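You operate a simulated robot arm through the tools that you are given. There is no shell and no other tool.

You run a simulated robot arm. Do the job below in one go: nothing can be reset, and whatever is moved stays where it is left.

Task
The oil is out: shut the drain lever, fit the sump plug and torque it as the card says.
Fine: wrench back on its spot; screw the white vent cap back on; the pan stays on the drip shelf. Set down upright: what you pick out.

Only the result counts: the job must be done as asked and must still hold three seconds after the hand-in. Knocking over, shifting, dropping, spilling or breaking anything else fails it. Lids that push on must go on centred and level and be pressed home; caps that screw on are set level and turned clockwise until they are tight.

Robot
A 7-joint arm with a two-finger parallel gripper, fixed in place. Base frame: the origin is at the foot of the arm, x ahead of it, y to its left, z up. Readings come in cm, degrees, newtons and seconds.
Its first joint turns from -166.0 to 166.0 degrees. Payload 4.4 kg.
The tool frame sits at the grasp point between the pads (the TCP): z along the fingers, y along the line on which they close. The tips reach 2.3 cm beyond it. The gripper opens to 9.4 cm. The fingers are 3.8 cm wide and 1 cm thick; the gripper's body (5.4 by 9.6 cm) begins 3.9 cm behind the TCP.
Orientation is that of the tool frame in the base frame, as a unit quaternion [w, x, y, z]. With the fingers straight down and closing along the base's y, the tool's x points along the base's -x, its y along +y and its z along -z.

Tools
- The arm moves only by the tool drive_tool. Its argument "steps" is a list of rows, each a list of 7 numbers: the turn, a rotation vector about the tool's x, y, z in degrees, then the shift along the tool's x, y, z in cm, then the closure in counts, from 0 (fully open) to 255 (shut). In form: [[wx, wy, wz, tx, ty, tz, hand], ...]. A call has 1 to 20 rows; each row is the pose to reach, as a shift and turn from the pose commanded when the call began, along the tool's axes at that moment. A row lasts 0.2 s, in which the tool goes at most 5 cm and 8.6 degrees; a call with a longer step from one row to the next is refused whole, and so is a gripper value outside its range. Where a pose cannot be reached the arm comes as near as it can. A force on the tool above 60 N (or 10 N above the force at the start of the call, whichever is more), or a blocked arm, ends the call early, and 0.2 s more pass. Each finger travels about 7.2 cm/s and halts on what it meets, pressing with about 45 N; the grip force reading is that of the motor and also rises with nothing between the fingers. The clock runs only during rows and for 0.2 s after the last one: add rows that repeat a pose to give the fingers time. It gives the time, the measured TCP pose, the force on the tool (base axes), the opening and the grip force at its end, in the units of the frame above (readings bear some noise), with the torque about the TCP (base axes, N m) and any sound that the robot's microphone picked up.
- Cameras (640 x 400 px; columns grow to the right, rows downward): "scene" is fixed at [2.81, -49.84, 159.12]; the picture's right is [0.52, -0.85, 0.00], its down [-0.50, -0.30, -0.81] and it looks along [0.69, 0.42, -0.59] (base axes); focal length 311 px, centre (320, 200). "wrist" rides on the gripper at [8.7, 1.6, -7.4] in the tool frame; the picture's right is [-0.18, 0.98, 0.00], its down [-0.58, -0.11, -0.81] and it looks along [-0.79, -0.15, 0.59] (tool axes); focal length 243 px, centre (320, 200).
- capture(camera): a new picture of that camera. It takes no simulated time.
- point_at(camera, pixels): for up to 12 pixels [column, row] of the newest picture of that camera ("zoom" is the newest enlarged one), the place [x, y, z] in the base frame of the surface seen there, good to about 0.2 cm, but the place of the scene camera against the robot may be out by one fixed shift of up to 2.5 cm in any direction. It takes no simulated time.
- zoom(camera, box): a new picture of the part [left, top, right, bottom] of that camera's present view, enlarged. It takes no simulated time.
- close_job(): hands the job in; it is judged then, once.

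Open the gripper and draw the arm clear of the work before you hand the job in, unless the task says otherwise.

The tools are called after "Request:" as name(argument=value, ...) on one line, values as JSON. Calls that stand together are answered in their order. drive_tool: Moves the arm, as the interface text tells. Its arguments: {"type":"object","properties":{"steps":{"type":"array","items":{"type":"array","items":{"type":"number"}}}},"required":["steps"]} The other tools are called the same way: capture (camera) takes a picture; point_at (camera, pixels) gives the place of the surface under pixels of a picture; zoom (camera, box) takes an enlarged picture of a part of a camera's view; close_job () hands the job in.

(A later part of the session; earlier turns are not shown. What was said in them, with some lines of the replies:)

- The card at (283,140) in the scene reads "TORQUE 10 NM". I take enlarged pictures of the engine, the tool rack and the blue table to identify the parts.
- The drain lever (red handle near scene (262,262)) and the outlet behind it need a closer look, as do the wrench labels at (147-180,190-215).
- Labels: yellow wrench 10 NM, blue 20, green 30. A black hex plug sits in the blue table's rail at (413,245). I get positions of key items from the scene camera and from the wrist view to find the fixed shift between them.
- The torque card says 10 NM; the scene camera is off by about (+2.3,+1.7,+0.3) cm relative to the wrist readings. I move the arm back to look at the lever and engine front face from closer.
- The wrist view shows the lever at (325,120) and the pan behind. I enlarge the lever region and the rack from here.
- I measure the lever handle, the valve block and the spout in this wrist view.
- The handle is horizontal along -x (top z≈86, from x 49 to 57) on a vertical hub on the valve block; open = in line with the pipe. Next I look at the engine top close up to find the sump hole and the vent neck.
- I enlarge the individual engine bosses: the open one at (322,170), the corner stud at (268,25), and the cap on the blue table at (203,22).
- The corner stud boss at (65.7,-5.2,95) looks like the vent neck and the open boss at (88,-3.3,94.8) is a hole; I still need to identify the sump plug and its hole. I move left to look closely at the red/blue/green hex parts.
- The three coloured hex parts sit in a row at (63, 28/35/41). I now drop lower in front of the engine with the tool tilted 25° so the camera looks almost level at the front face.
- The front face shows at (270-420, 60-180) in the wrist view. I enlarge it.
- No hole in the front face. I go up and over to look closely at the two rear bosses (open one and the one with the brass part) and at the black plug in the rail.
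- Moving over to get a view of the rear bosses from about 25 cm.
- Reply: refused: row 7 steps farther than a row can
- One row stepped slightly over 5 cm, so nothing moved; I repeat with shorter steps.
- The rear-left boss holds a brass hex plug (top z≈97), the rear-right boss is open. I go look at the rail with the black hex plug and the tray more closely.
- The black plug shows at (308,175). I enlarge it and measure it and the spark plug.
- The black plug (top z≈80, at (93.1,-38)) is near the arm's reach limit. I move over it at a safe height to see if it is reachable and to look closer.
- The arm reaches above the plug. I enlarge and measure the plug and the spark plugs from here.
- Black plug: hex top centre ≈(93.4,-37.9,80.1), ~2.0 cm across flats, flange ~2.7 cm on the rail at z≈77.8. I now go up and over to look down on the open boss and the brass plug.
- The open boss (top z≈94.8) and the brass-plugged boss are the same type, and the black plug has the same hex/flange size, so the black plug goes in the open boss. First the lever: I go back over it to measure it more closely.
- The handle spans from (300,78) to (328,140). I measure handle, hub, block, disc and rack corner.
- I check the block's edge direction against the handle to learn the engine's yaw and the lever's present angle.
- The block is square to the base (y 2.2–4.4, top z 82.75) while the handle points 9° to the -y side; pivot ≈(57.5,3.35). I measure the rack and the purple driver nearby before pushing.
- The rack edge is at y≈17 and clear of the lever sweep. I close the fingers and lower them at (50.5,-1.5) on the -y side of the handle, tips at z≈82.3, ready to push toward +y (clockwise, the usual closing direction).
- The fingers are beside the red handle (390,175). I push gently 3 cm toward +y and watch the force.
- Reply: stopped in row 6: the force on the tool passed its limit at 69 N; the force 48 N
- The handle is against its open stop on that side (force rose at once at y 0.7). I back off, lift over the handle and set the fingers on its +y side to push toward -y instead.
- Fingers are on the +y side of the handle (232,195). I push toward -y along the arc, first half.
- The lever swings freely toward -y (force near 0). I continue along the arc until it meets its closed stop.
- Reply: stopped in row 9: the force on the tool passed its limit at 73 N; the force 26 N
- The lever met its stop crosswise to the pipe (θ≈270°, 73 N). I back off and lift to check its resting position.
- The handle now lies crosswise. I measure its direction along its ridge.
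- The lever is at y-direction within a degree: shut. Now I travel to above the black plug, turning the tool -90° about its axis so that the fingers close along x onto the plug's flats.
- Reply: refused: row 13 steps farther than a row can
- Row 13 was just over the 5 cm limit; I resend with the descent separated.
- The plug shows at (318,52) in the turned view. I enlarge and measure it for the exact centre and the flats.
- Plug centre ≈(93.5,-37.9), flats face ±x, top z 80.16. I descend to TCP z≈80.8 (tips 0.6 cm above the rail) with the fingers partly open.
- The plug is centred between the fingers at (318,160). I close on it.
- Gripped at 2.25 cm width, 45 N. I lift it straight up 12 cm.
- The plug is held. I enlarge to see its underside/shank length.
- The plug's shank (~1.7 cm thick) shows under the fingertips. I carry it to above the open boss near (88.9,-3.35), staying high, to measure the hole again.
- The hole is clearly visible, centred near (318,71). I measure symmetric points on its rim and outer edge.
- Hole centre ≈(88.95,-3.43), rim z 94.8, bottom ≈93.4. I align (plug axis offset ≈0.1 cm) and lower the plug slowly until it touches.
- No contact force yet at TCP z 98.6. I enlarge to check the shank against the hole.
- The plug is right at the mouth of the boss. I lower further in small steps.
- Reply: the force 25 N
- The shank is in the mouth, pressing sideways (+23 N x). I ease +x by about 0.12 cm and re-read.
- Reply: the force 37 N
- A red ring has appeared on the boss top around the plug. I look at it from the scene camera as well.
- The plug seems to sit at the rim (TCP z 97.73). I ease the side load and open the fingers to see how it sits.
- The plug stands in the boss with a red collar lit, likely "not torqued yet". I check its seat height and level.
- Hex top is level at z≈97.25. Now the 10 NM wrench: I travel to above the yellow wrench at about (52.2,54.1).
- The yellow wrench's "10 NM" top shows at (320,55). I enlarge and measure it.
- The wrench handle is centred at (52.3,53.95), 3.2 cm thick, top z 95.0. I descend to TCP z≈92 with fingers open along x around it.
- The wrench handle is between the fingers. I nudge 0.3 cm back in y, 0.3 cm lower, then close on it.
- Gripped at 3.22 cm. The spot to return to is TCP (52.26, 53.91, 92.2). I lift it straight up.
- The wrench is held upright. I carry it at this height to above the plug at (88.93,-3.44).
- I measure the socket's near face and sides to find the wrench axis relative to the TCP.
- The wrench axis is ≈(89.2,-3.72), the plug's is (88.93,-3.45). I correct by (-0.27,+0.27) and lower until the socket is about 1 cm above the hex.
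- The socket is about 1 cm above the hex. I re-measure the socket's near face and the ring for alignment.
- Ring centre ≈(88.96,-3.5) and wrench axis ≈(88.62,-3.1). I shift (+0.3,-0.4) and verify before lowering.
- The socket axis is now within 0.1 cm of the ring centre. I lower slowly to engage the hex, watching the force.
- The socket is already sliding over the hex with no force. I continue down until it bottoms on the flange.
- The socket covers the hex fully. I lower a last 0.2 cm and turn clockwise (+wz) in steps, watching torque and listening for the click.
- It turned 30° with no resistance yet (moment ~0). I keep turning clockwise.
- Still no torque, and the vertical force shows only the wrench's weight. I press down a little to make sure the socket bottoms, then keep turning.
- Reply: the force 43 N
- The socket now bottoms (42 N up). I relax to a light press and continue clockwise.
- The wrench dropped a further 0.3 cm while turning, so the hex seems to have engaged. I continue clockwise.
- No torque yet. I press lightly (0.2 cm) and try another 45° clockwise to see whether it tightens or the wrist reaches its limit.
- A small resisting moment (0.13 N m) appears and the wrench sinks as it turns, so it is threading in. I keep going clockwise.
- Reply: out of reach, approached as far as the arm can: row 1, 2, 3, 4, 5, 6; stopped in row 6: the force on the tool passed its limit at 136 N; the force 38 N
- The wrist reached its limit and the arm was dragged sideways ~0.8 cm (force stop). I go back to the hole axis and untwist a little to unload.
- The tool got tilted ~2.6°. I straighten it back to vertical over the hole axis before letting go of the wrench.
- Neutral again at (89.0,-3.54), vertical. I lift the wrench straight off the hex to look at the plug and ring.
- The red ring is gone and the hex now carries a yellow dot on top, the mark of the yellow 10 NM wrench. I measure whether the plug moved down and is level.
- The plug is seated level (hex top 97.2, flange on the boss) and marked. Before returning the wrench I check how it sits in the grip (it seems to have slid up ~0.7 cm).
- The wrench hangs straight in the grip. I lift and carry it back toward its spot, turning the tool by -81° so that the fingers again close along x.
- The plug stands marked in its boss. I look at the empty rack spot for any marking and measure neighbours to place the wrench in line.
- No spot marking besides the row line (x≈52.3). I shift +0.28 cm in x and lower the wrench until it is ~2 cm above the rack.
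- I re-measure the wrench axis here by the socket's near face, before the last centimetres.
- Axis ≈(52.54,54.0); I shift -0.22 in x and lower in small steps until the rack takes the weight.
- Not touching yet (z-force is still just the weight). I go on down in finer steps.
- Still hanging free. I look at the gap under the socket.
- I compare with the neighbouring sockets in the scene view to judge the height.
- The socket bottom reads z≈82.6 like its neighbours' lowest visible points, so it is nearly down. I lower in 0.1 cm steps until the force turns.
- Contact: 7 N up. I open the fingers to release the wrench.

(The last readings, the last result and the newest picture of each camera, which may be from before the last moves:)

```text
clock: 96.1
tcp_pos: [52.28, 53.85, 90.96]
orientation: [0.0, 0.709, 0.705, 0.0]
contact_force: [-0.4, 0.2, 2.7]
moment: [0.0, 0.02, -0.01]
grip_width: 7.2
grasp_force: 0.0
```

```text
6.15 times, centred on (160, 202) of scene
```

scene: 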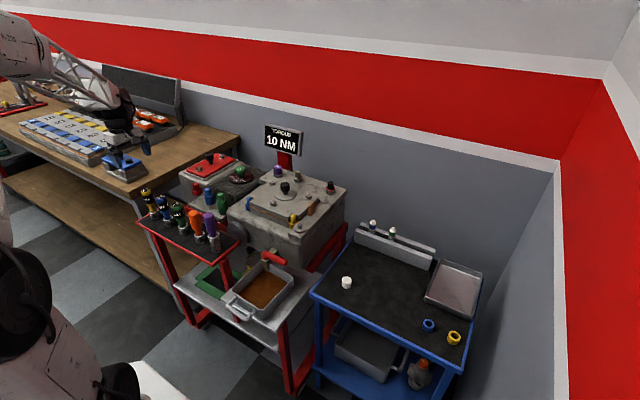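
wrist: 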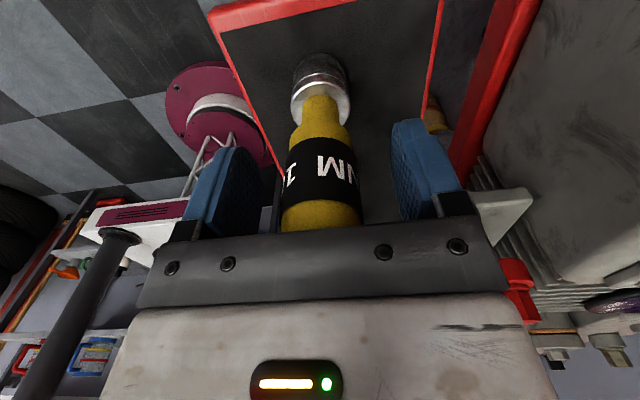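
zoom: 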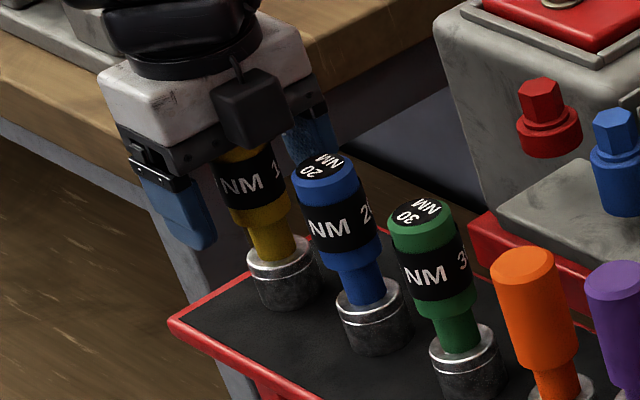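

The wrench stands on the rack; my palm just touches its top. I rise straight up.

Request:
drive_tool(steps=[[0, 0, 0, 0, 0, -0.5, 60], [0, 0, 0, 0, 0, -2, 60], [0, 0, 0, 0, 0, -5, 60], [0, 0, 0, 0, 0, -9, 60], [0, 0, 0, 0, 0, -13, 60], [0, 0, 0, 0, 0, -17, 0], [0, 0, 0, 0, 0, -21, 0]])

Request:
capture(camera="wrist")

Request:
zoom(camera="scene", box=[120, 170, 240, 260])

```text
clock: 97.7
tcp_pos: [52.41, 53.89, 111.85]
orientation: [0.001, 0.709, 0.705, -0.001]
contact_force: [-0.1, 0.0, 0.1]
moment: [0.05, -0.03, 0.02]
grip_width: 9.41
grasp_force: 0.0
```

```text
taken
```

wrist: 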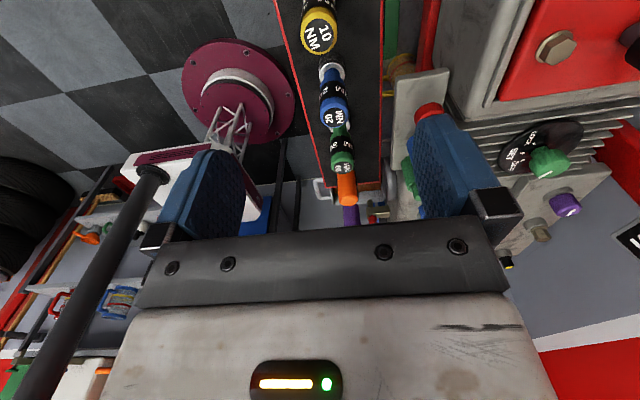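

```text
4.44 times, centred on (180, 215) of scene
```

zoom: 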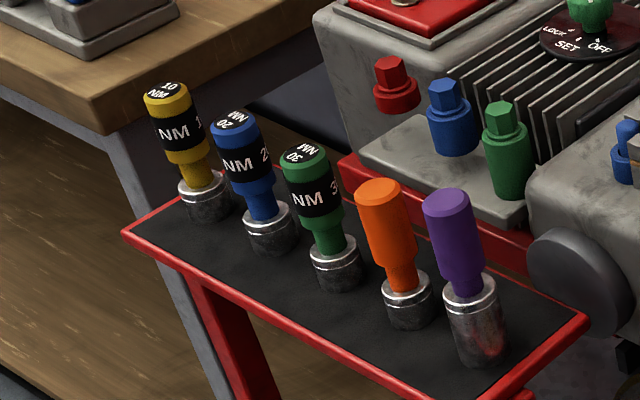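

The wrench is upright on its place in the row. I measure its top to compare with the original spot (52.3,53.95).

Request:
zoom(camera="wrist", box=[290, 0, 350, 60])

Request:
point_at(camera="wrist", pixels=[[320, 38], [306, 38], [335, 38], [320, 50], [320, 26], [335, 118], [343, 165], [320, 45]])

```text
6.67 times, centred on (320, 30) of wrist
```

zoom: 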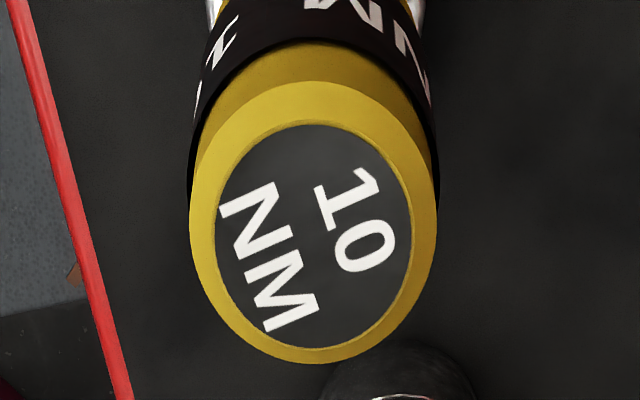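

```text
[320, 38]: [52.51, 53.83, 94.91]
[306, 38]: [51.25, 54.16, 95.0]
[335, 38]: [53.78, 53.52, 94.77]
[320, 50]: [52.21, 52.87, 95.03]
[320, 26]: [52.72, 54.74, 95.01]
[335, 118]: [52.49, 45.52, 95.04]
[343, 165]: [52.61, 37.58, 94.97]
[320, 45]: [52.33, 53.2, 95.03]
```

The wrench is back within ~0.2 cm. Now the vent cap: I travel to above the vent neck (near (65.7,-5.2)) while turning the tool back by -170° so there is room to screw clockwise.

Request:
drive_tool(steps=[[0, 0, -8.5, -2, 0.5, 0, 0], [0, 0, -17, -5, 1, 0, 0], [0, 0, -25.5, -8, 1.7, 0, 0], [0, 0, -34, -11, 2.4, 0, 0], [0, 0, -42.5, -14, 3.1, 0, 0], [0, 0, -51, -17, 3.8, 0, 0], [0, 0, -59.5, -20, 4.5, 0, 0], [0, 0, -68, -23, 5.2, 0, 0], [0, 0, -76.5, -26, 5.9, 0, 0], [0, 0, -85, -29, 6.6, 0, 0], [0, 0, -93.5, -32, 7.3, 0, 0], [0, 0, -102, -35, 8, 0, 0], [0, 0, -110.5, -38, 8.7, 0, 0], [0, 0, -119, -41, 9.4, 0, 0], [0, 0, -127.5, -44, 10.1, 0, 0], [0, 0, -136, -47, 10.8, 0, 0], [0, 0, -144.5, -50, 11.5, 0, 0], [0, 0, -153, -53, 12.2, 0, 0], [0, 0, -161.5, -56, 12.9, 0, 0], [0, 0, -170, -59.1, 13.4, 1, 0]])

Request:
capture(camera="wrist")

Request:
zoom(camera="wrist", box=[250, 0, 410, 110])

```text
clock: 101.9
tcp_pos: [65.3, -5.57, 110.99]
orientation: [0.0, -0.642, 0.766, 0.0]
contact_force: [-0.2, 0.7, -0.6]
moment: [0.0, 0.01, -0.01]
grip_width: 9.41
grasp_force: 0.1
```

```text
taken
```

wrist: 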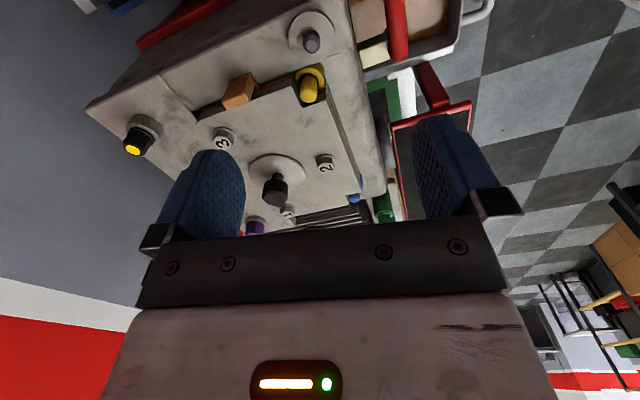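

```text
3.64 times, centred on (330, 55) of wrist
```

zoom: 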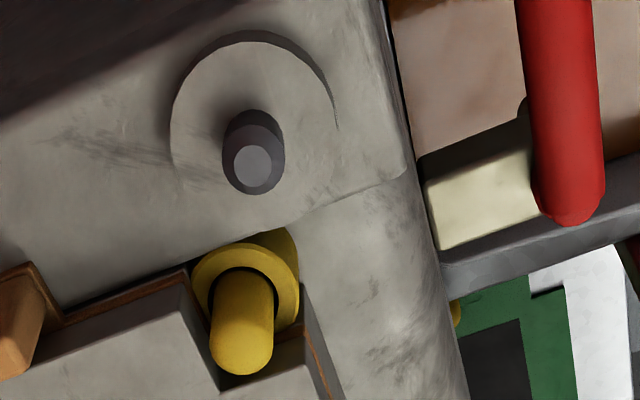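

The neck stud is at (311,40) and the yellow dowel at (310,85). I measure them carefully.

Request:
point_at(camera="zoom", pixels=[[252, 165], [240, 165], [265, 165], [252, 120], [190, 130], [320, 130], [250, 60], [255, 205], [243, 320], [240, 355], [205, 275], [285, 270]])

Request:
zoom(camera="wrist", box=[285, 5, 345, 65])

```text
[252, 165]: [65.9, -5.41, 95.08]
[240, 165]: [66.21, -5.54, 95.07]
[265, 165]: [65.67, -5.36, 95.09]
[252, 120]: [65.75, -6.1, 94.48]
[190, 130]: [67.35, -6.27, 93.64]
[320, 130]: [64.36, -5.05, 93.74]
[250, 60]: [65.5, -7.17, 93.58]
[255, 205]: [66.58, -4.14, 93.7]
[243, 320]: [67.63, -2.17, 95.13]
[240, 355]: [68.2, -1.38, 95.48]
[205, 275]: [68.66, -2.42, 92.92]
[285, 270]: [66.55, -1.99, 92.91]
```

```text
6.67 times, centred on (315, 35) of wrist
```

zoom: 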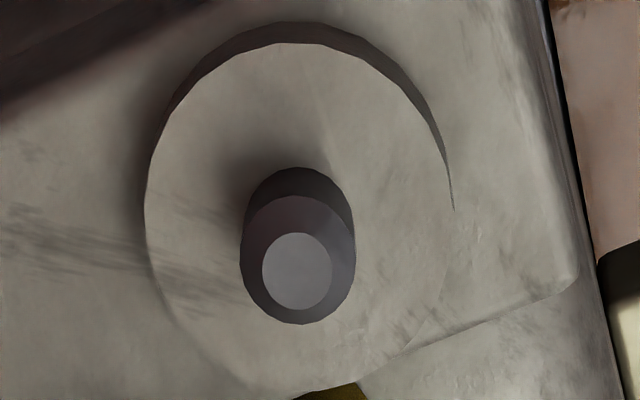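

Stud axis ≈(65.92,-5.41), stud top z 95.1, disc z 93.65, yellow pin top z≈95.5 about 4 cm away. Now I go to the white cap on the blue table, turning another -60°.

Request:
drive_tool(steps=[[0, 0, -7, 3.6, -1.6, 0, 0], [0, 0, -14, 7.2, -3.2, 0, 0], [0, 0, -21, 10.8, -4.8, 0, 0], [0, 0, -28, 14.4, -6.37, 0, 0], [0, 0, -35, 14.4, -6.37, 4, 0], [0, 0, -42, 14.4, -6.37, 8, 0], [0, 0, -49, 14.4, -6.37, 12.5, 0], [0, 0, -55, 14.4, -6.37, 17, 0], [0, 0, -60, 14.4, -6.37, 21, 0], [0, 0, -60, 14.4, -6.37, 23, 0], [0, 0, -60, 14.4, -6.37, 23, 0]])

Request:
capture(camera="wrist")

Request:
zoom(camera="wrist", box=[270, 20, 370, 120])

```text
clock: 104.3
tcp_pos: [69.13, -20.42, 88.3]
orientation: [0.0, 0.939, -0.344, 0.0]
contact_force: [-0.2, -0.4, 0.6]
moment: [-0.01, 0.01, 0.01]
grip_width: 9.41
grasp_force: 0.1
```

```text
taken
```

wrist: 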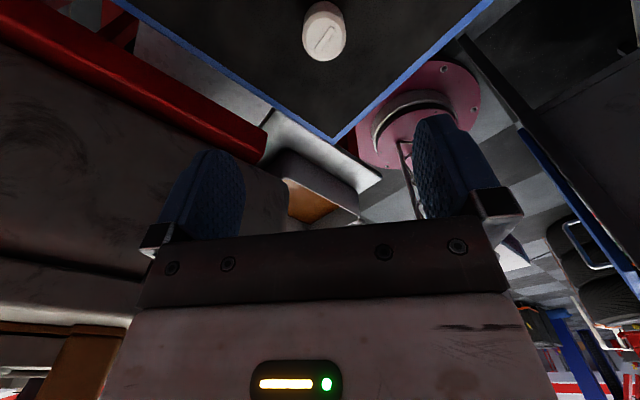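

```text
4.00 times, centred on (320, 70) of wrist
```

zoom: 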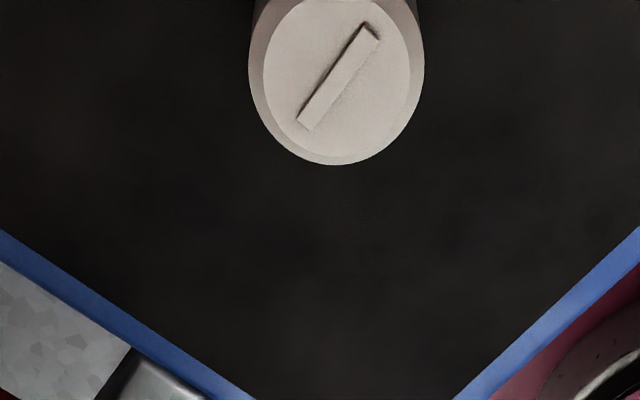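

The cap is at (323,33). I measure its centre, edge and height.

Request:
zoom(camera="wrist", box=[290, 0, 360, 70])

Request:
point_at(camera="wrist", pixels=[[324, 38], [305, 35], [343, 35], [324, 57], [324, 20], [324, 8], [324, 5], [360, 40], [290, 40], [324, 75]])

```text
5.71 times, centred on (325, 35) of wrist
```

zoom: 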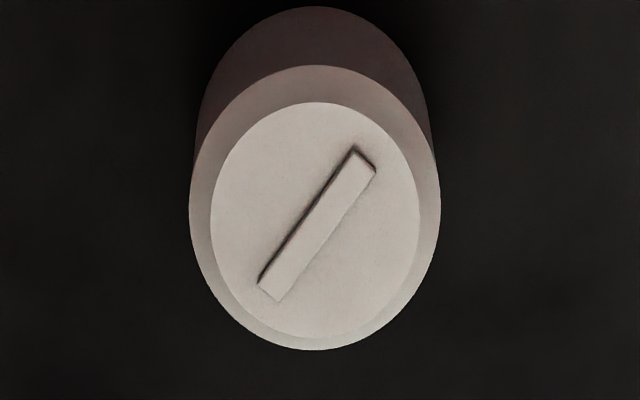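

```text
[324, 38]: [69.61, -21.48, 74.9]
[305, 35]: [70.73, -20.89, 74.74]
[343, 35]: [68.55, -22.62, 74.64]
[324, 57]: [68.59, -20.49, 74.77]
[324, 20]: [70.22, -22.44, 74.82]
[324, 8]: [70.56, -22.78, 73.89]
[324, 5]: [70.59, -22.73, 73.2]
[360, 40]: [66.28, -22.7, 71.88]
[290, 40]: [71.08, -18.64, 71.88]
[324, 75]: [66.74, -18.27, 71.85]
```

Cap: centre ≈(69.65,-21.6), Ø3.4 cm, z 71.9–74.8. I centre over it and descend to TCP z≈75.7 (tips 1.5 cm above the table).

Request:
drive_tool(steps=[[0, 0, 0, 0.6, 0.3, 3, 40], [0, 0, 0, 1.19, 0.57, 6, 40], [0, 0, 0, 1.19, 0.57, 9, 40], [0, 0, 0, 1.19, 0.57, 11.5, 40], [0, 0, 0, 1.19, 0.57, 12.6, 40], [0, 0, 0, 1.19, 0.57, 12.6, 40]])

Request:
capture(camera="wrist")

```text
clock: 105.7
tcp_pos: [69.67, -21.6, 75.62]
orientation: [0.001, 0.939, -0.344, 0.0]
contact_force: [-0.1, 0.3, 0.8]
moment: [-0.01, -0.03, -0.03]
grip_width: 7.95
grasp_force: 0.1
```

```text
taken
```

wrist: 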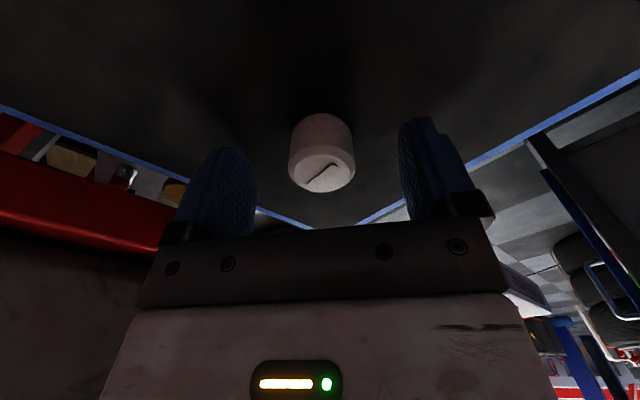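

The cap is centred between the fingers ((321,172) as predicted). I close on it.

Request:
drive_tool(steps=[[0, 0, 0, 0, 0, 0, 90], [0, 0, 0, 0, 0, 0, 130], [0, 0, 0, 0, 0, 0, 160], [0, 0, 0, 0, 0, 0, 200], [0, 0, 0, 0, 0, 0, 255], [0, 0, 0, 0, 0, 0, 255], [0, 0, 0, 0, 0, 0, 255]])

Request:
drive_tool(steps=[[0, 0, 0, 0, 0, -1, 255], [0, 0, 0, 0, 0, -3, 255], [0, 0, 0, 0, 0, -7, 255], [0, 0, 0, 0, 0, -11, 255], [0, 0, 0, 0, 0, -15, 255], [0, 0, 0, 0, 0, -19, 255], [0, 0, 0, 0, 0, -23, 255], [0, 0, 0, 0, 0, -27, 255], [0, 0, 0, 0, 0, -29, 255]])

Request:
capture(camera="wrist")

```text
clock: 107.3
tcp_pos: [69.82, -21.62, 75.63]
orientation: [0.0, 0.939, -0.345, 0.0]
contact_force: [0.8, 1.1, 2.2]
moment: [0.01, -0.06, -0.03]
grip_width: 3.54
grasp_force: 44.8
```

```text
clock: 109.3
tcp_pos: [69.59, -21.63, 104.43]
orientation: [-0.001, 0.939, -0.344, -0.001]
contact_force: [-0.5, 0.2, -1.2]
moment: [0.01, 0.03, -0.01]
grip_width: 3.48
grasp_force: 44.5
```

```text
taken
```

wrist: 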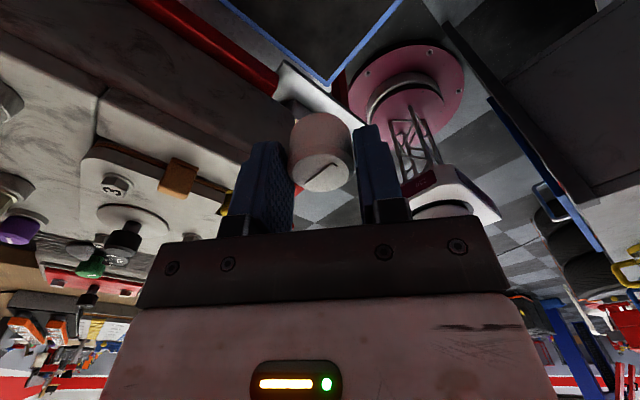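

The cap is held (3.5 cm). I carry it to above the vent neck at (65.92,-5.41).

Request:
drive_tool(steps=[[0, 0, 0, -3.3, -2.5, -0.5, 255], [0, 0, 0, -6.6, -5, -0.5, 255], [0, 0, 0, -9.9, -7.5, -0.5, 255], [0, 0, 0, -13.2, -10.04, -0.5, 255], [0, 0, 0, -13.2, -10.04, -0.5, 255], [0, 0, 0, -13.2, -10.04, -0.5, 255]])

Request:
capture(camera="wrist")

Request:
zoom(camera="wrist", box=[270, 20, 370, 130])

```text
clock: 110.7
tcp_pos: [66.18, -5.67, 104.81]
orientation: [0.001, 0.939, -0.345, 0.0]
contact_force: [0.2, -0.2, 0.7]
moment: [-0.04, -0.02, 0.02]
grip_width: 3.47
grasp_force: 45.1
```

```text
taken
```

wrist: 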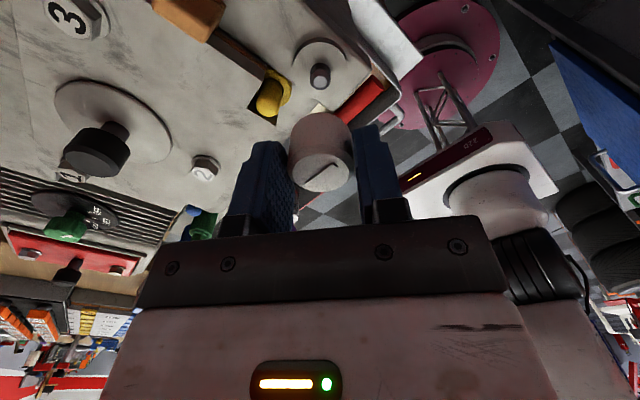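

```text
3.64 times, centred on (320, 75) of wrist
```

zoom: 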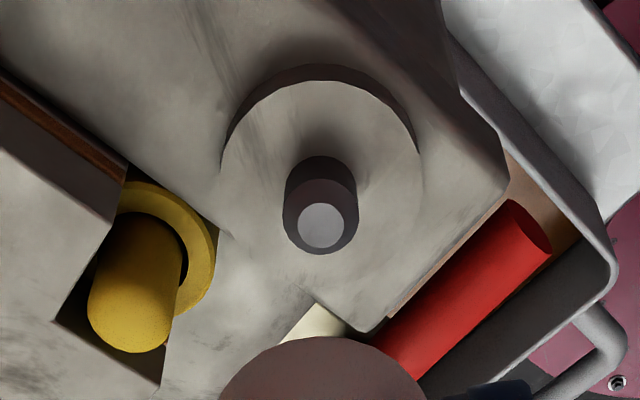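

Request:
point_at(camera="zoom", pixels=[[322, 225], [305, 225], [338, 225], [322, 240], [322, 208], [240, 180], [405, 180], [320, 100], [320, 270], [150, 330], [140, 300], [320, 360]])

Request:
drive_tool(steps=[[0, 0, 0, 0, 0, 0, 255]])

```text
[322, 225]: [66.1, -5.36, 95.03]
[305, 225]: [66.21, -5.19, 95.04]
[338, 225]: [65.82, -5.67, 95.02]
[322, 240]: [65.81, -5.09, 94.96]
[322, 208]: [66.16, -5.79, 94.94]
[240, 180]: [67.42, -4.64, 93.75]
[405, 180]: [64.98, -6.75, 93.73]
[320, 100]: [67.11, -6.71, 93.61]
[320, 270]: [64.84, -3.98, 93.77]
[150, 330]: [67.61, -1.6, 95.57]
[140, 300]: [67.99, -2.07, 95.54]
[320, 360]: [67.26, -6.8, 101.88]
```

```text
clock: 111.1
tcp_pos: [66.06, -5.63, 104.75]
orientation: [0.001, 0.939, -0.344, 0.0]
contact_force: [-0.3, 0.6, -0.2]
moment: [-0.02, 0.0, 0.01]
grip_width: 3.44
grasp_force: 45.2
```

Stud axis ≈(66.0,-5.42); the TCP needs ~(-0.12,+0.23). I correct and lower the cap to just above the stud, then slowly onto it.

Request:
drive_tool(steps=[[0, 0, 0, -0.26, -0.06, 1.5, 255], [0, 0, 0, -0.26, -0.06, 3.5, 255], [0, 0, 0, -0.26, -0.06, 4.8, 255], [0, 0, 0, -0.26, -0.06, 5.3, 255], [0, 0, 0, -0.26, -0.06, 5.6, 255], [0, 0, 0, -0.26, -0.06, 5.6, 255]])

Request:
zoom(camera="wrist", box=[270, 50, 370, 200])

Request:
zoom(camera="scene", box=[260, 170, 340, 240])

```text
clock: 112.5
tcp_pos: [65.92, -5.51, 99.32]
orientation: [0.0, 0.939, -0.344, 0.0]
contact_force: [-0.1, -0.5, -0.5]
moment: [0.0, -0.05, 0.01]
grip_width: 3.41
grasp_force: 44.9
```

```text
2.67 times, centred on (320, 125) of wrist
```

zoom: 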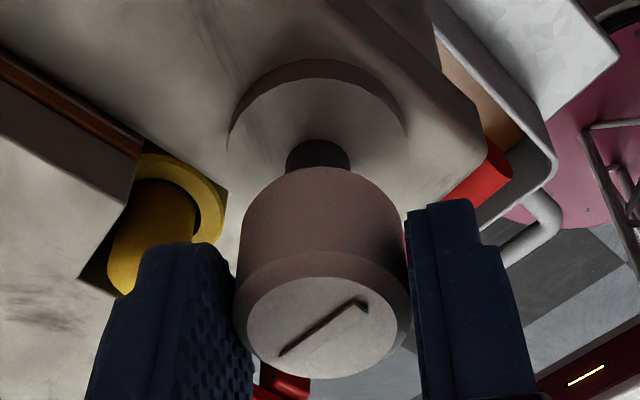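

```text
5.71 times, centred on (300, 205) of scene
```

zoom: 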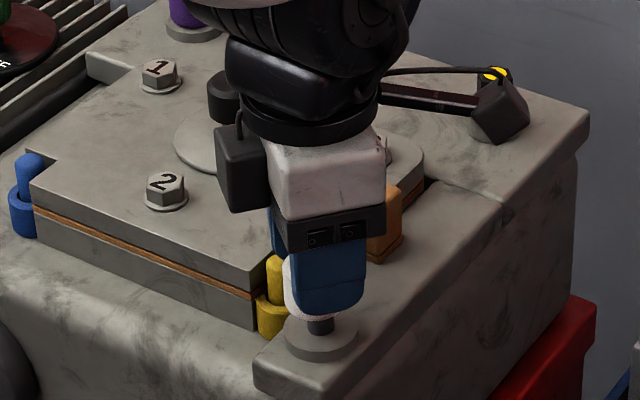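

The cap is right above the stud and lined up. I lower slowly to feel contact.

Request:
drive_tool(steps=[[0, 0, 0, 0, 0, 0.15, 255], [0, 0, 0, 0, 0, 0.3, 255], [0, 0, 0, 0, 0, 0.45, 255], [0, 0, 0, 0, 0, 0.6, 255], [0, 0, 0, 0, 0, 0.75, 255], [0, 0, 0, 0, 0, 0.75, 255]])

Request:
zoom(camera="wrist", box=[270, 50, 370, 200])

```text
clock: 113.9
tcp_pos: [65.88, -5.35, 98.58]
orientation: [0.0, 0.939, -0.345, 0.001]
contact_force: [0.3, -0.4, 0.6]
moment: [-0.02, 0.02, 0.02]
grip_width: 3.3
grasp_force: 44.8
```

```text
2.67 times, centred on (320, 125) of wrist
```

zoom: 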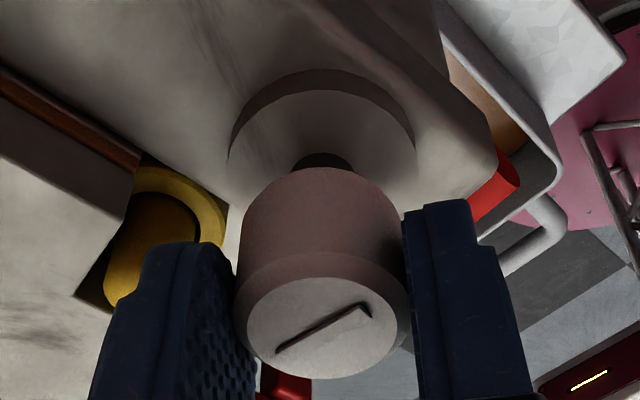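

No contact yet at TCP z 98.6. I continue lowering.

Request:
drive_tool(steps=[[0, 0, 0, 0, 0, 0.15, 255], [0, 0, 0, 0, 0, 0.3, 255], [0, 0, 0, 0, 0, 0.45, 255], [0, 0, 0, 0, 0, 0.6, 255], [0, 0, 0, 0, 0, 0.6, 255]])

Request:
capture(camera="wrist")

Request:
zoom(camera="wrist", box=[270, 50, 370, 200])

```text
clock: 115.1
tcp_pos: [66.01, -5.34, 97.93]
orientation: [0.0, 0.939, -0.345, -0.001]
contact_force: [28.6, -20.3, 11.9]
moment: [-0.76, -0.94, 0.03]
grip_width: 3.31
grasp_force: 45.5
```

```text
taken
```

wrist: 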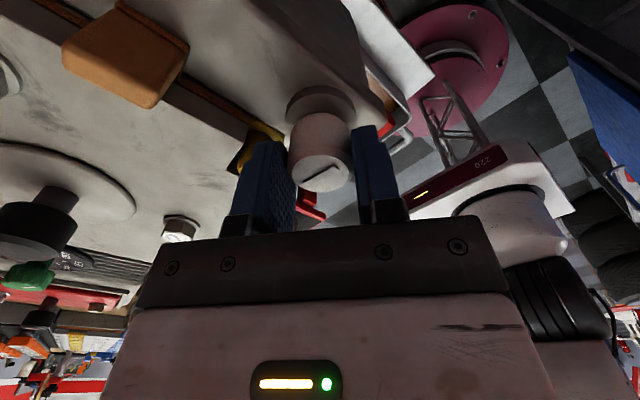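

```text
2.67 times, centred on (320, 125) of wrist
```

zoom: 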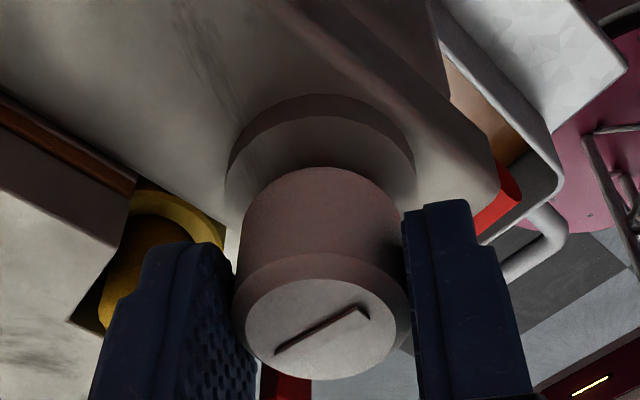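

Contact with a sideways push of 35 N along +tool-x. I ease +tool-x in small steps to centre the cap on the thread.

Request:
drive_tool(steps=[[0, 0, 0, 0.1, 0, -0.05, 255], [0, 0, 0, 0.18, 0, -0.05, 255], [0, 0, 0, 0.18, 0, -0.05, 255]])

```text
clock: 115.9
tcp_pos: [66.01, -5.52, 97.94]
orientation: [0.0, 0.939, -0.345, -0.001]
contact_force: [11.1, -19.1, -8.9]
moment: [-0.54, -0.33, -0.01]
grip_width: 3.32
grasp_force: 44.9
```

Request:
drive_tool(steps=[[0, 0, 0, 0.08, 0.03, 0, 255], [0, 0, 0, 0.15, 0.06, 0, 255], [0, 0, 0, 0.15, 0.06, 0, 255]])

```text
clock: 116.7
tcp_pos: [66.24, -5.62, 98.0]
orientation: [0.0, 0.938, -0.345, -0.001]
contact_force: [0.6, -0.1, -0.5]
moment: [0.0, -0.01, 0.01]
grip_width: 3.29
grasp_force: 45.0
```

Force-free now at (66.24,-5.62). I lower slightly to touch.

Request:
drive_tool(steps=[[0, 0, 0, 0, 0, 0.1, 255], [0, 0, 0, 0, 0, 0.2, 255], [0, 0, 0, 0, 0, 0.3, 255], [0, 0, 0, 0, 0, 0.3, 255]])

Request:
zoom(camera="scene", box=[270, 190, 330, 240])

Request:
zoom(camera="wrist", box=[270, 50, 370, 200])

```text
clock: 117.7
tcp_pos: [66.29, -5.53, 97.74]
orientation: [-0.001, 0.939, -0.344, 0.0]
contact_force: [-3.7, -7.3, 1.6]
moment: [-0.25, 0.17, -0.01]
grip_width: 3.27
grasp_force: 44.8
```

```text
8.00 times, centred on (300, 215) of scene
```

zoom: 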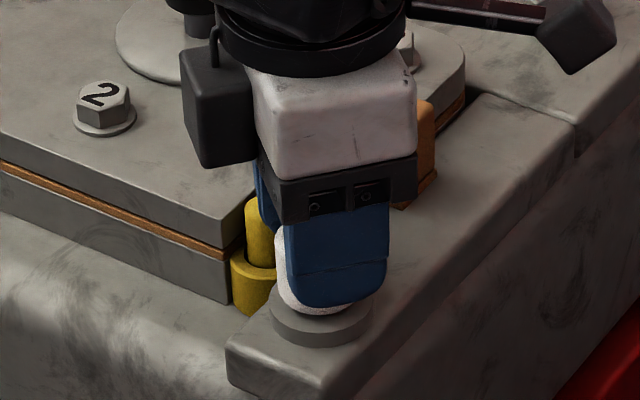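

```text
2.67 times, centred on (320, 125) of wrist
```

zoom: 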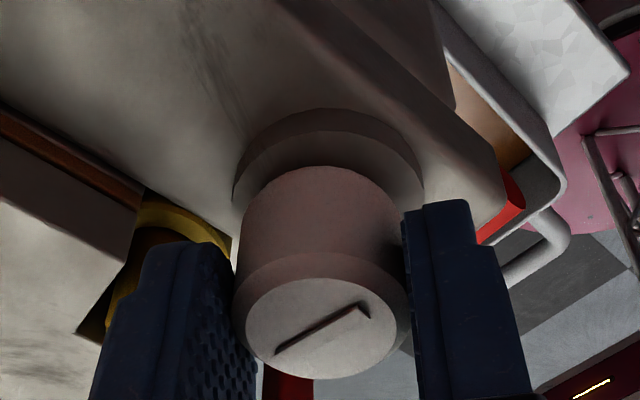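

The cap is almost on the disc; the force suggests ~0.1 cm toward +tool-y. I shift that and begin turning clockwise gently.

Request:
drive_tool(steps=[[0, 0, 0, 0, 0.06, 0, 255], [0, 0, 0, 0, 0.08, 0.05, 255], [0, 0, 5, 0, 0.08, 0.08, 255], [0, 0, 10, 0, 0.08, 0.1, 255], [0, 0, 15, 0, 0.08, 0.12, 255], [0, 0, 20, 0, 0.08, 0.15, 255], [0, 0, 20, 0, 0.08, 0.15, 255]])

```text
clock: 119.3
tcp_pos: [66.1, -5.61, 97.5]
orientation: [0.0, 0.865, -0.502, 0.0]
contact_force: [2.1, -13.9, -0.6]
moment: [-0.33, -0.06, 0.03]
grip_width: 3.31
grasp_force: 44.8
```

Request:
drive_tool(steps=[[0, 0, 0, 0.09, 0.04, 0, 255], [0, 0, 7, 0.09, 0.04, 0.02, 255], [0, 0, 14, 0.09, 0.04, 0.04, 255], [0, 0, 21, 0.09, 0.04, 0.06, 255], [0, 0, 28, 0.09, 0.04, 0.08, 255], [0, 0, 35, 0.09, 0.04, 0.1, 255], [0, 0, 42, 0.09, 0.04, 0.12, 255], [0, 0, 49, 0.09, 0.04, 0.14, 255]])

Request:
zoom(camera="scene", box=[270, 190, 330, 240])

```text
clock: 120.6
tcp_pos: [66.07, -5.64, 97.36]
orientation: [-0.001, -0.701, 0.714, 0.001]
contact_force: [-17.4, 11.2, 12.6]
moment: [0.1, 0.42, 0.02]
grip_width: 3.32
grasp_force: 45.2
stopped in row 6: the force on the tool passed its limit at 63 N (the readings are from after the stop); the commanded pose is now the measured one
```

```text
8.00 times, centred on (300, 215) of scene
```

zoom: 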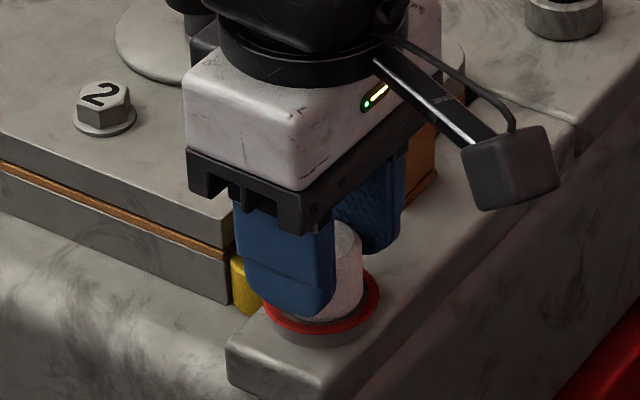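

A red ring lit on the vent disc: the cap is on but not tight. I open the fingers to relax the side load and look at it before regripping.

Request:
drive_tool(steps=[[0, 0, 0, 0, 0, 0, 220], [0, 0, 0, 0, 0, 0, 180], [0, 0, 0, 0, 0, 0, 130], [0, 0, 0, 0, 0, -0.5, 110], [0, 0, 0, 0, 0, -3, 110], [0, 0, 0, 0, 0, -6, 110], [0, 0, 0, 0, 0, -8, 110], [0, 0, 0, 0, 0, -8, 110]])

Request:
capture(camera="wrist")

Request:
zoom(camera="wrist", box=[270, 10, 370, 120])

Request:
zoom(camera="scene", box=[270, 190, 330, 240])

```text
clock: 122.4
tcp_pos: [65.94, -5.68, 105.39]
orientation: [-0.001, -0.7, 0.714, 0.001]
contact_force: [-0.3, 0.9, -0.1]
moment: [-0.03, -0.01, 0.0]
grip_width: 5.37
grasp_force: 0.0
```

```text
taken
```

wrist: 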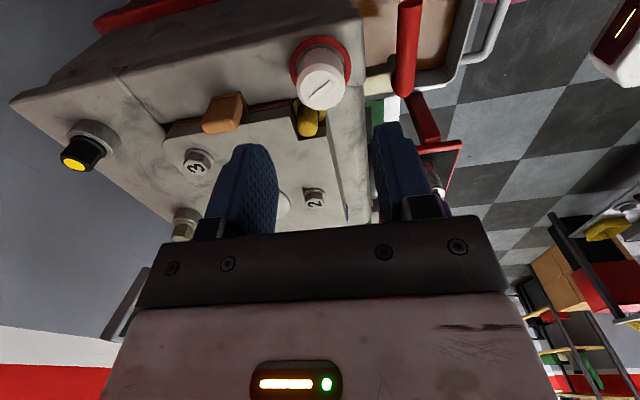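

```text
3.64 times, centred on (320, 65) of wrist
```

zoom: 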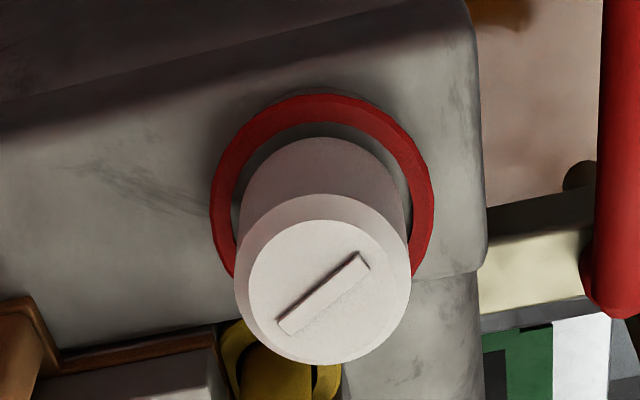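

```text
8.00 times, centred on (300, 215) of scene
```

zoom: 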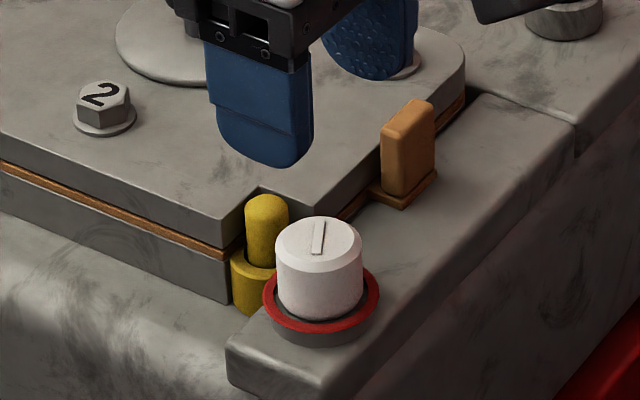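

The cap sits on the neck, centred, with the red ring lit. I measure its top for height, level and centre.

Request:
point_at(camera="wrist", pixels=[[321, 86], [306, 86], [336, 86], [321, 70], [321, 101], [297, 80], [344, 80], [293, 65], [351, 65], [321, 40], [312, 110], [308, 122]])

Request:
drive_tool(steps=[[0, 0, 0, 0, 0, 0, 110]])

```text
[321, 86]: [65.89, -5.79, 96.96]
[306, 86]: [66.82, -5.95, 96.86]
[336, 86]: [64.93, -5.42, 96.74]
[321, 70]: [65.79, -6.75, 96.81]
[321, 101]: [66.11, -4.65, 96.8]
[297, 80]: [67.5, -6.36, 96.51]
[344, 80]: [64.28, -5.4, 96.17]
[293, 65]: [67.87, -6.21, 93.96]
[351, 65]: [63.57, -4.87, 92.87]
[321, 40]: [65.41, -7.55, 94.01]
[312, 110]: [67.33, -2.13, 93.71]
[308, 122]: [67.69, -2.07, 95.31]
```

```text
clock: 122.8
tcp_pos: [66.12, -5.67, 105.38]
orientation: [-0.001, -0.699, 0.715, 0.001]
contact_force: [-1.4, -0.1, 1.0]
moment: [-0.02, 0.0, 0.04]
grip_width: 5.36
grasp_force: 0.1
```

The cap is level (top z 96.8) and centred within ~0.15 cm. I descend again with the tips above the yellow pin (TCP z≈97.9) and regrip at this orientation.

Request:
drive_tool(steps=[[0, 0, 0, -0.16, 0.06, 2.5, 110], [0, 0, 0, -0.16, 0.06, 5, 110], [0, 0, 0, -0.16, 0.06, 6.8, 110], [0, 0, 0, -0.16, 0.06, 7.45, 110], [0, 0, 0, -0.16, 0.06, 7.45, 110], [0, 0, 0, -0.16, 0.06, 7.45, 150], [0, 0, 0, -0.16, 0.06, 7.45, 200], [0, 0, 0, -0.16, 0.06, 7.45, 255], [0, 0, 0, -0.16, 0.06, 7.45, 255]])

Request:
zoom(camera="scene", box=[270, 190, 330, 240])

```text
clock: 124.8
tcp_pos: [65.93, -5.43, 97.94]
orientation: [-0.001, -0.7, 0.715, 0.002]
contact_force: [-4.3, -0.1, -0.3]
moment: [0.0, -0.24, 0.02]
grip_width: 3.18
grasp_force: 45.0
```

```text
8.00 times, centred on (300, 215) of scene
```

zoom: 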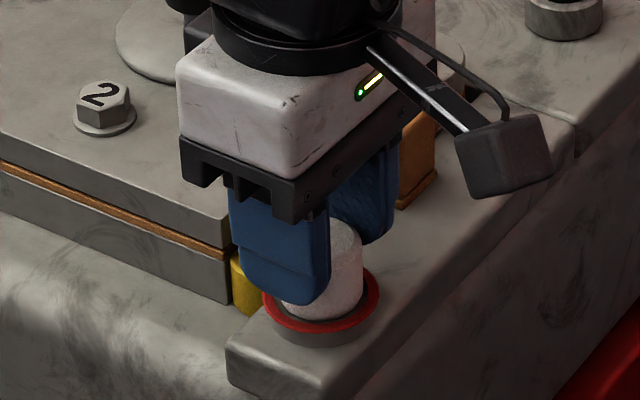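

Gripped at 3.18 cm with little side load. I turn clockwise 80° and watch the moment.

Request:
drive_tool(steps=[[0, 0, 6, 0, 0, 0, 255], [0, 0, 12, 0, 0, 0, 255], [0, 0, 20, 0, 0, 0, 255], [0, 0, 28, 0, 0, 0.01, 255], [0, 0, 36, 0, 0, 0.02, 255], [0, 0, 44, 0, 0, 0.03, 255], [0, 0, 52, 0, 0, 0.04, 255], [0, 0, 60, 0, 0, 0.05, 255], [0, 0, 68, 0, 0, 0.05, 255], [0, 0, 76, 0, 0, 0.05, 255]])

Request:
zoom(camera="scene", box=[270, 190, 330, 240])

```text
clock: 127.0
tcp_pos: [66.07, -5.56, 97.78]
orientation: [-0.002, -0.11, 0.994, 0.001]
contact_force: [-30.5, 36.5, -0.5]
moment: [0.6, 0.56, 0.92]
grip_width: 3.18
grasp_force: 45.1
```

```text
8.00 times, centred on (300, 215) of scene
```

zoom: 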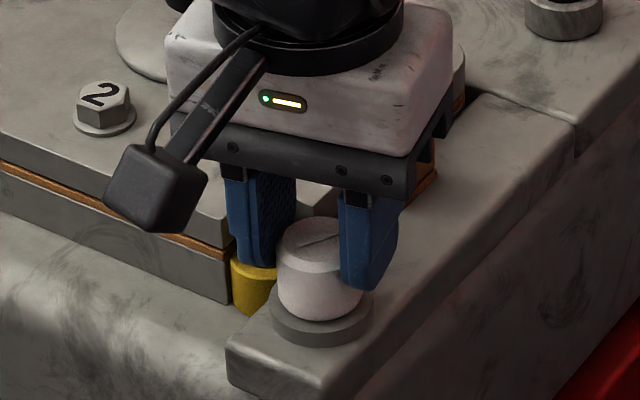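

The red ring has gone out and the resisting moment rose to 0.92 N m: the cap is tight. I release it and look.

Request:
drive_tool(steps=[[0, 0, 0, 0, 0, 0, 220], [0, 0, 0, 0, 0, 0, 180], [0, 0, 0, 0, 0, 0, 130], [0, 0, 0, 0, 0, 0, 130], [0, 0, 0, 0, 0, -1, 120], [0, 0, 0, 0, 0, -4, 110], [0, 0, 0, 0, 0, -8, 110], [0, 0, 0, 0, 0, -8, 110]])

Request:
capture(camera="wrist")

Request:
zoom(camera="wrist", box=[270, 10, 370, 120])

Request:
zoom(camera="scene", box=[270, 190, 330, 240])

```text
clock: 128.8
tcp_pos: [66.09, -5.53, 105.77]
orientation: [-0.002, -0.112, 0.994, 0.001]
contact_force: [0.1, 0.6, 0.4]
moment: [-0.01, -0.02, 0.0]
grip_width: 5.33
grasp_force: 0.1
```

```text
taken
```

wrist: 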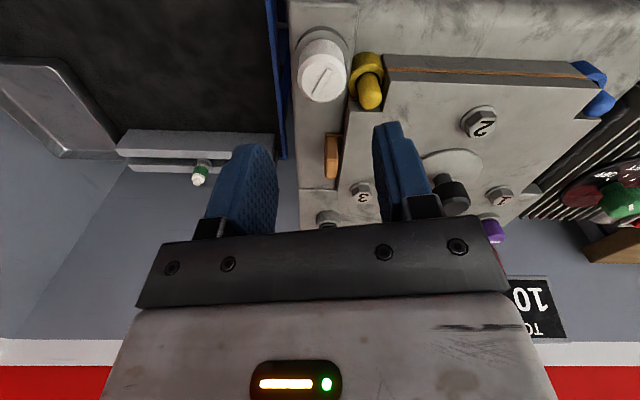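

```text
3.64 times, centred on (320, 65) of wrist
```

zoom: 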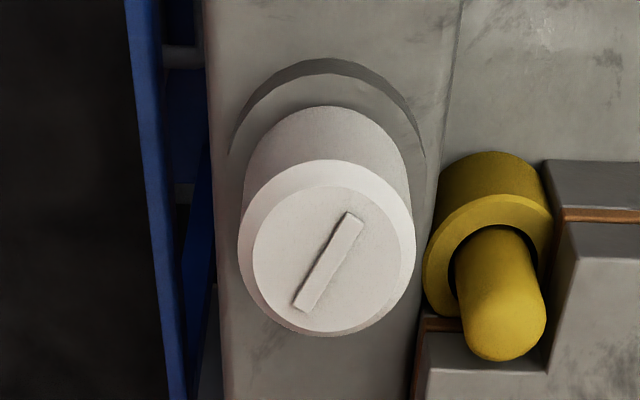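

```text
8.00 times, centred on (300, 215) of scene
```

zoom: 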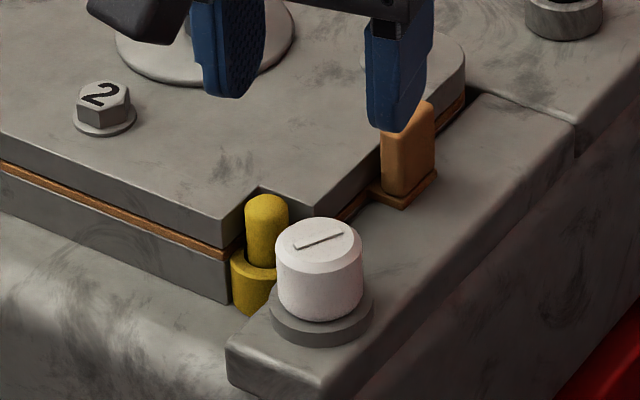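

The cap is on with the ring out, and the yellow dowel is undisturbed. I check the cap's level and centre, and the cap slot rotated.

Request:
point_at(camera="wrist", pixels=[[322, 78], [308, 78], [338, 78], [322, 66], [322, 93], [300, 75], [344, 75], [322, 45], [322, 38]])

Request:
capture(camera="scene")

Request:
zoom(camera="scene", box=[230, 150, 360, 300])

```text
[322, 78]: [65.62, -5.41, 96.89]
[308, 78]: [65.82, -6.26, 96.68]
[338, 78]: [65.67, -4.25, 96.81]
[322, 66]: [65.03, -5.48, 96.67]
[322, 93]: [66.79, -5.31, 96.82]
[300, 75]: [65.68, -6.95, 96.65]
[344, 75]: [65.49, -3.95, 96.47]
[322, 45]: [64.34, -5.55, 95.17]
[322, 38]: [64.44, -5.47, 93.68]
```

```text
taken
```

scene: 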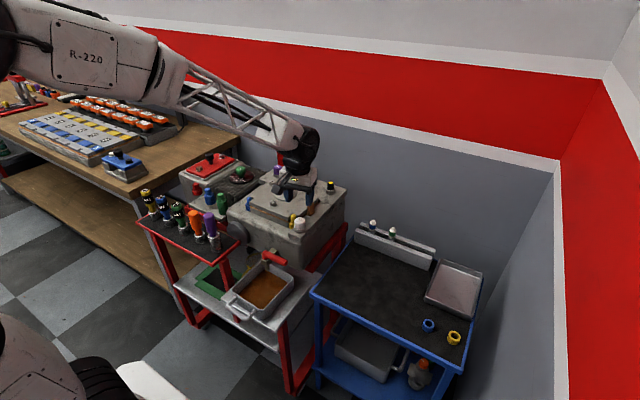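

```text
2.67 times, centred on (295, 225) of scene
```

zoom: 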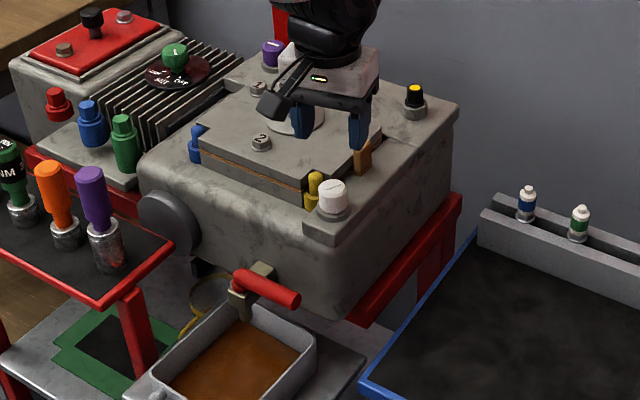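

The cap is level (top z ≈96.7–96.9) and centred; the lever is crosswise, the plug carries its yellow mark, the wrench stands in the row. I open fully and draw the arm up and back.

Request:
drive_tool(steps=[[0, 0, 0, 0, 0, -4, 60], [0, 0, 0, 0, 0, -8, 0], [0, 0, 0, 0, 0, -12, 0], [0, 0, 0, 0, 0, -16, 0], [0, 0, 0, 0, 0, -19, 0], [0, 0, 0, 3, 3.6, -20, 0], [0, 0, 0, 6, 7.2, -20, 0], [0, 0, 0, 9, 10.8, -20, 0], [0, 0, 0, 12, 14.4, -20, 0], [0, 0, 0, 12.9, 15.3, -20, 0], [0, 0, 0, 12.9, 15.3, -20, 0]])

Request:
capture(camera="scene")

Request:
zoom(camera="scene", box=[225, 150, 355, 300])

Request:
zoom(camera="scene", box=[120, 170, 240, 260])

```text
clock: 131.2
tcp_pos: [50.28, 6.22, 126.1]
orientation: [-0.002, -0.112, 0.994, 0.001]
contact_force: [-0.7, 0.0, 0.4]
moment: [0.01, -0.01, 0.0]
grip_width: 9.41
grasp_force: 0.1
```

```text
taken
```

scene: 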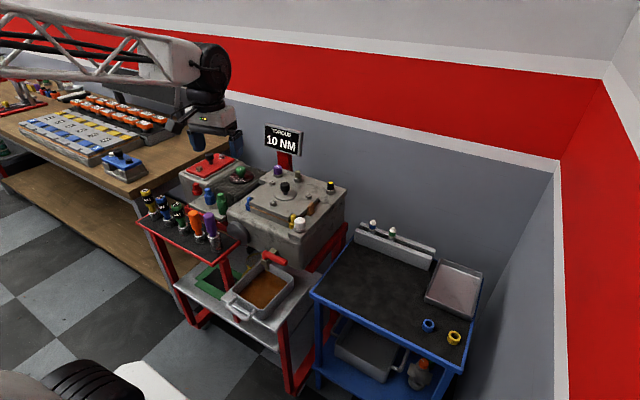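

```text
2.67 times, centred on (290, 225) of scene
```

zoom: 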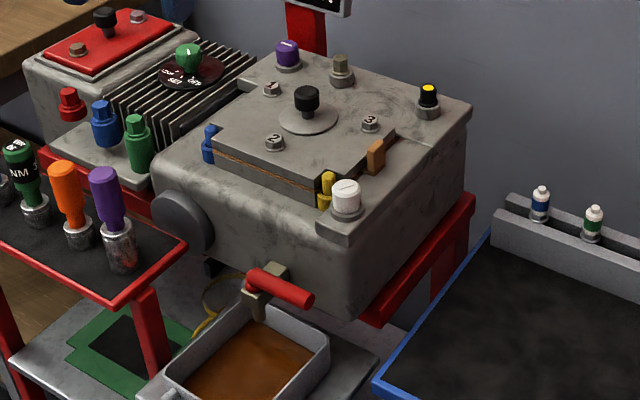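

```text
4.44 times, centred on (180, 215) of scene
```

zoom: 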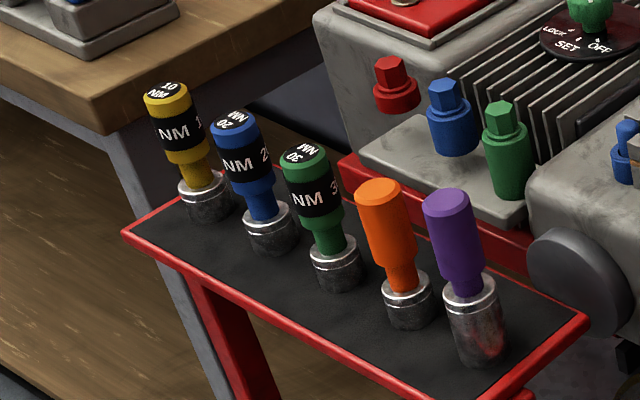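

The final pictures show the lever shut at (275,258), the plug torqued and marked at (331,187), the white cap on the vent at (300,223), the 10 NM wrench back at (146,195), the pan in place, and the arm clear. I hand the job in.

Request:
close_job()

```text
The job is handed in.
```

The job is done and handed in; the verdict hasn't come back.

- **Drain lever:** shut. I swung it crosswise to the pipe until it hit its stop.
- **Sump plug:** I fitted the black hex plug from the rail on the blue table into the open boss on top of the engine. Nothing was labelled as the sump plug or its hole. I chose this pair because the plug is the same size as the brass one already fitted in the matching boss next to it.
- **Torque:** the card says 10 NM, so I used the yellow 10 NM wrench. The red ring around the plug went out and a yellow dot appeared on the hex. I took those as the sign it is torqued. The microphone reported no click, so I can't confirm it that way.
- **Slip while tightening:** my wrist reached its turning limit on the plug, and the arm dragged sideways about 0.8 cm, peaking at 136 N. I straightened up before lifting the wrench off. The plug still sits level.
- **Wrench:** back on the rack, upright, about 0.3 cm from where it started.
- **Vent cap:** the white cap is screwed on clockwise until tight. Its red ring went out, and it sits level and centred.
- **Pan:** not touched, still on the drip shelf.

The gripper is open and the arm is clear of the work.
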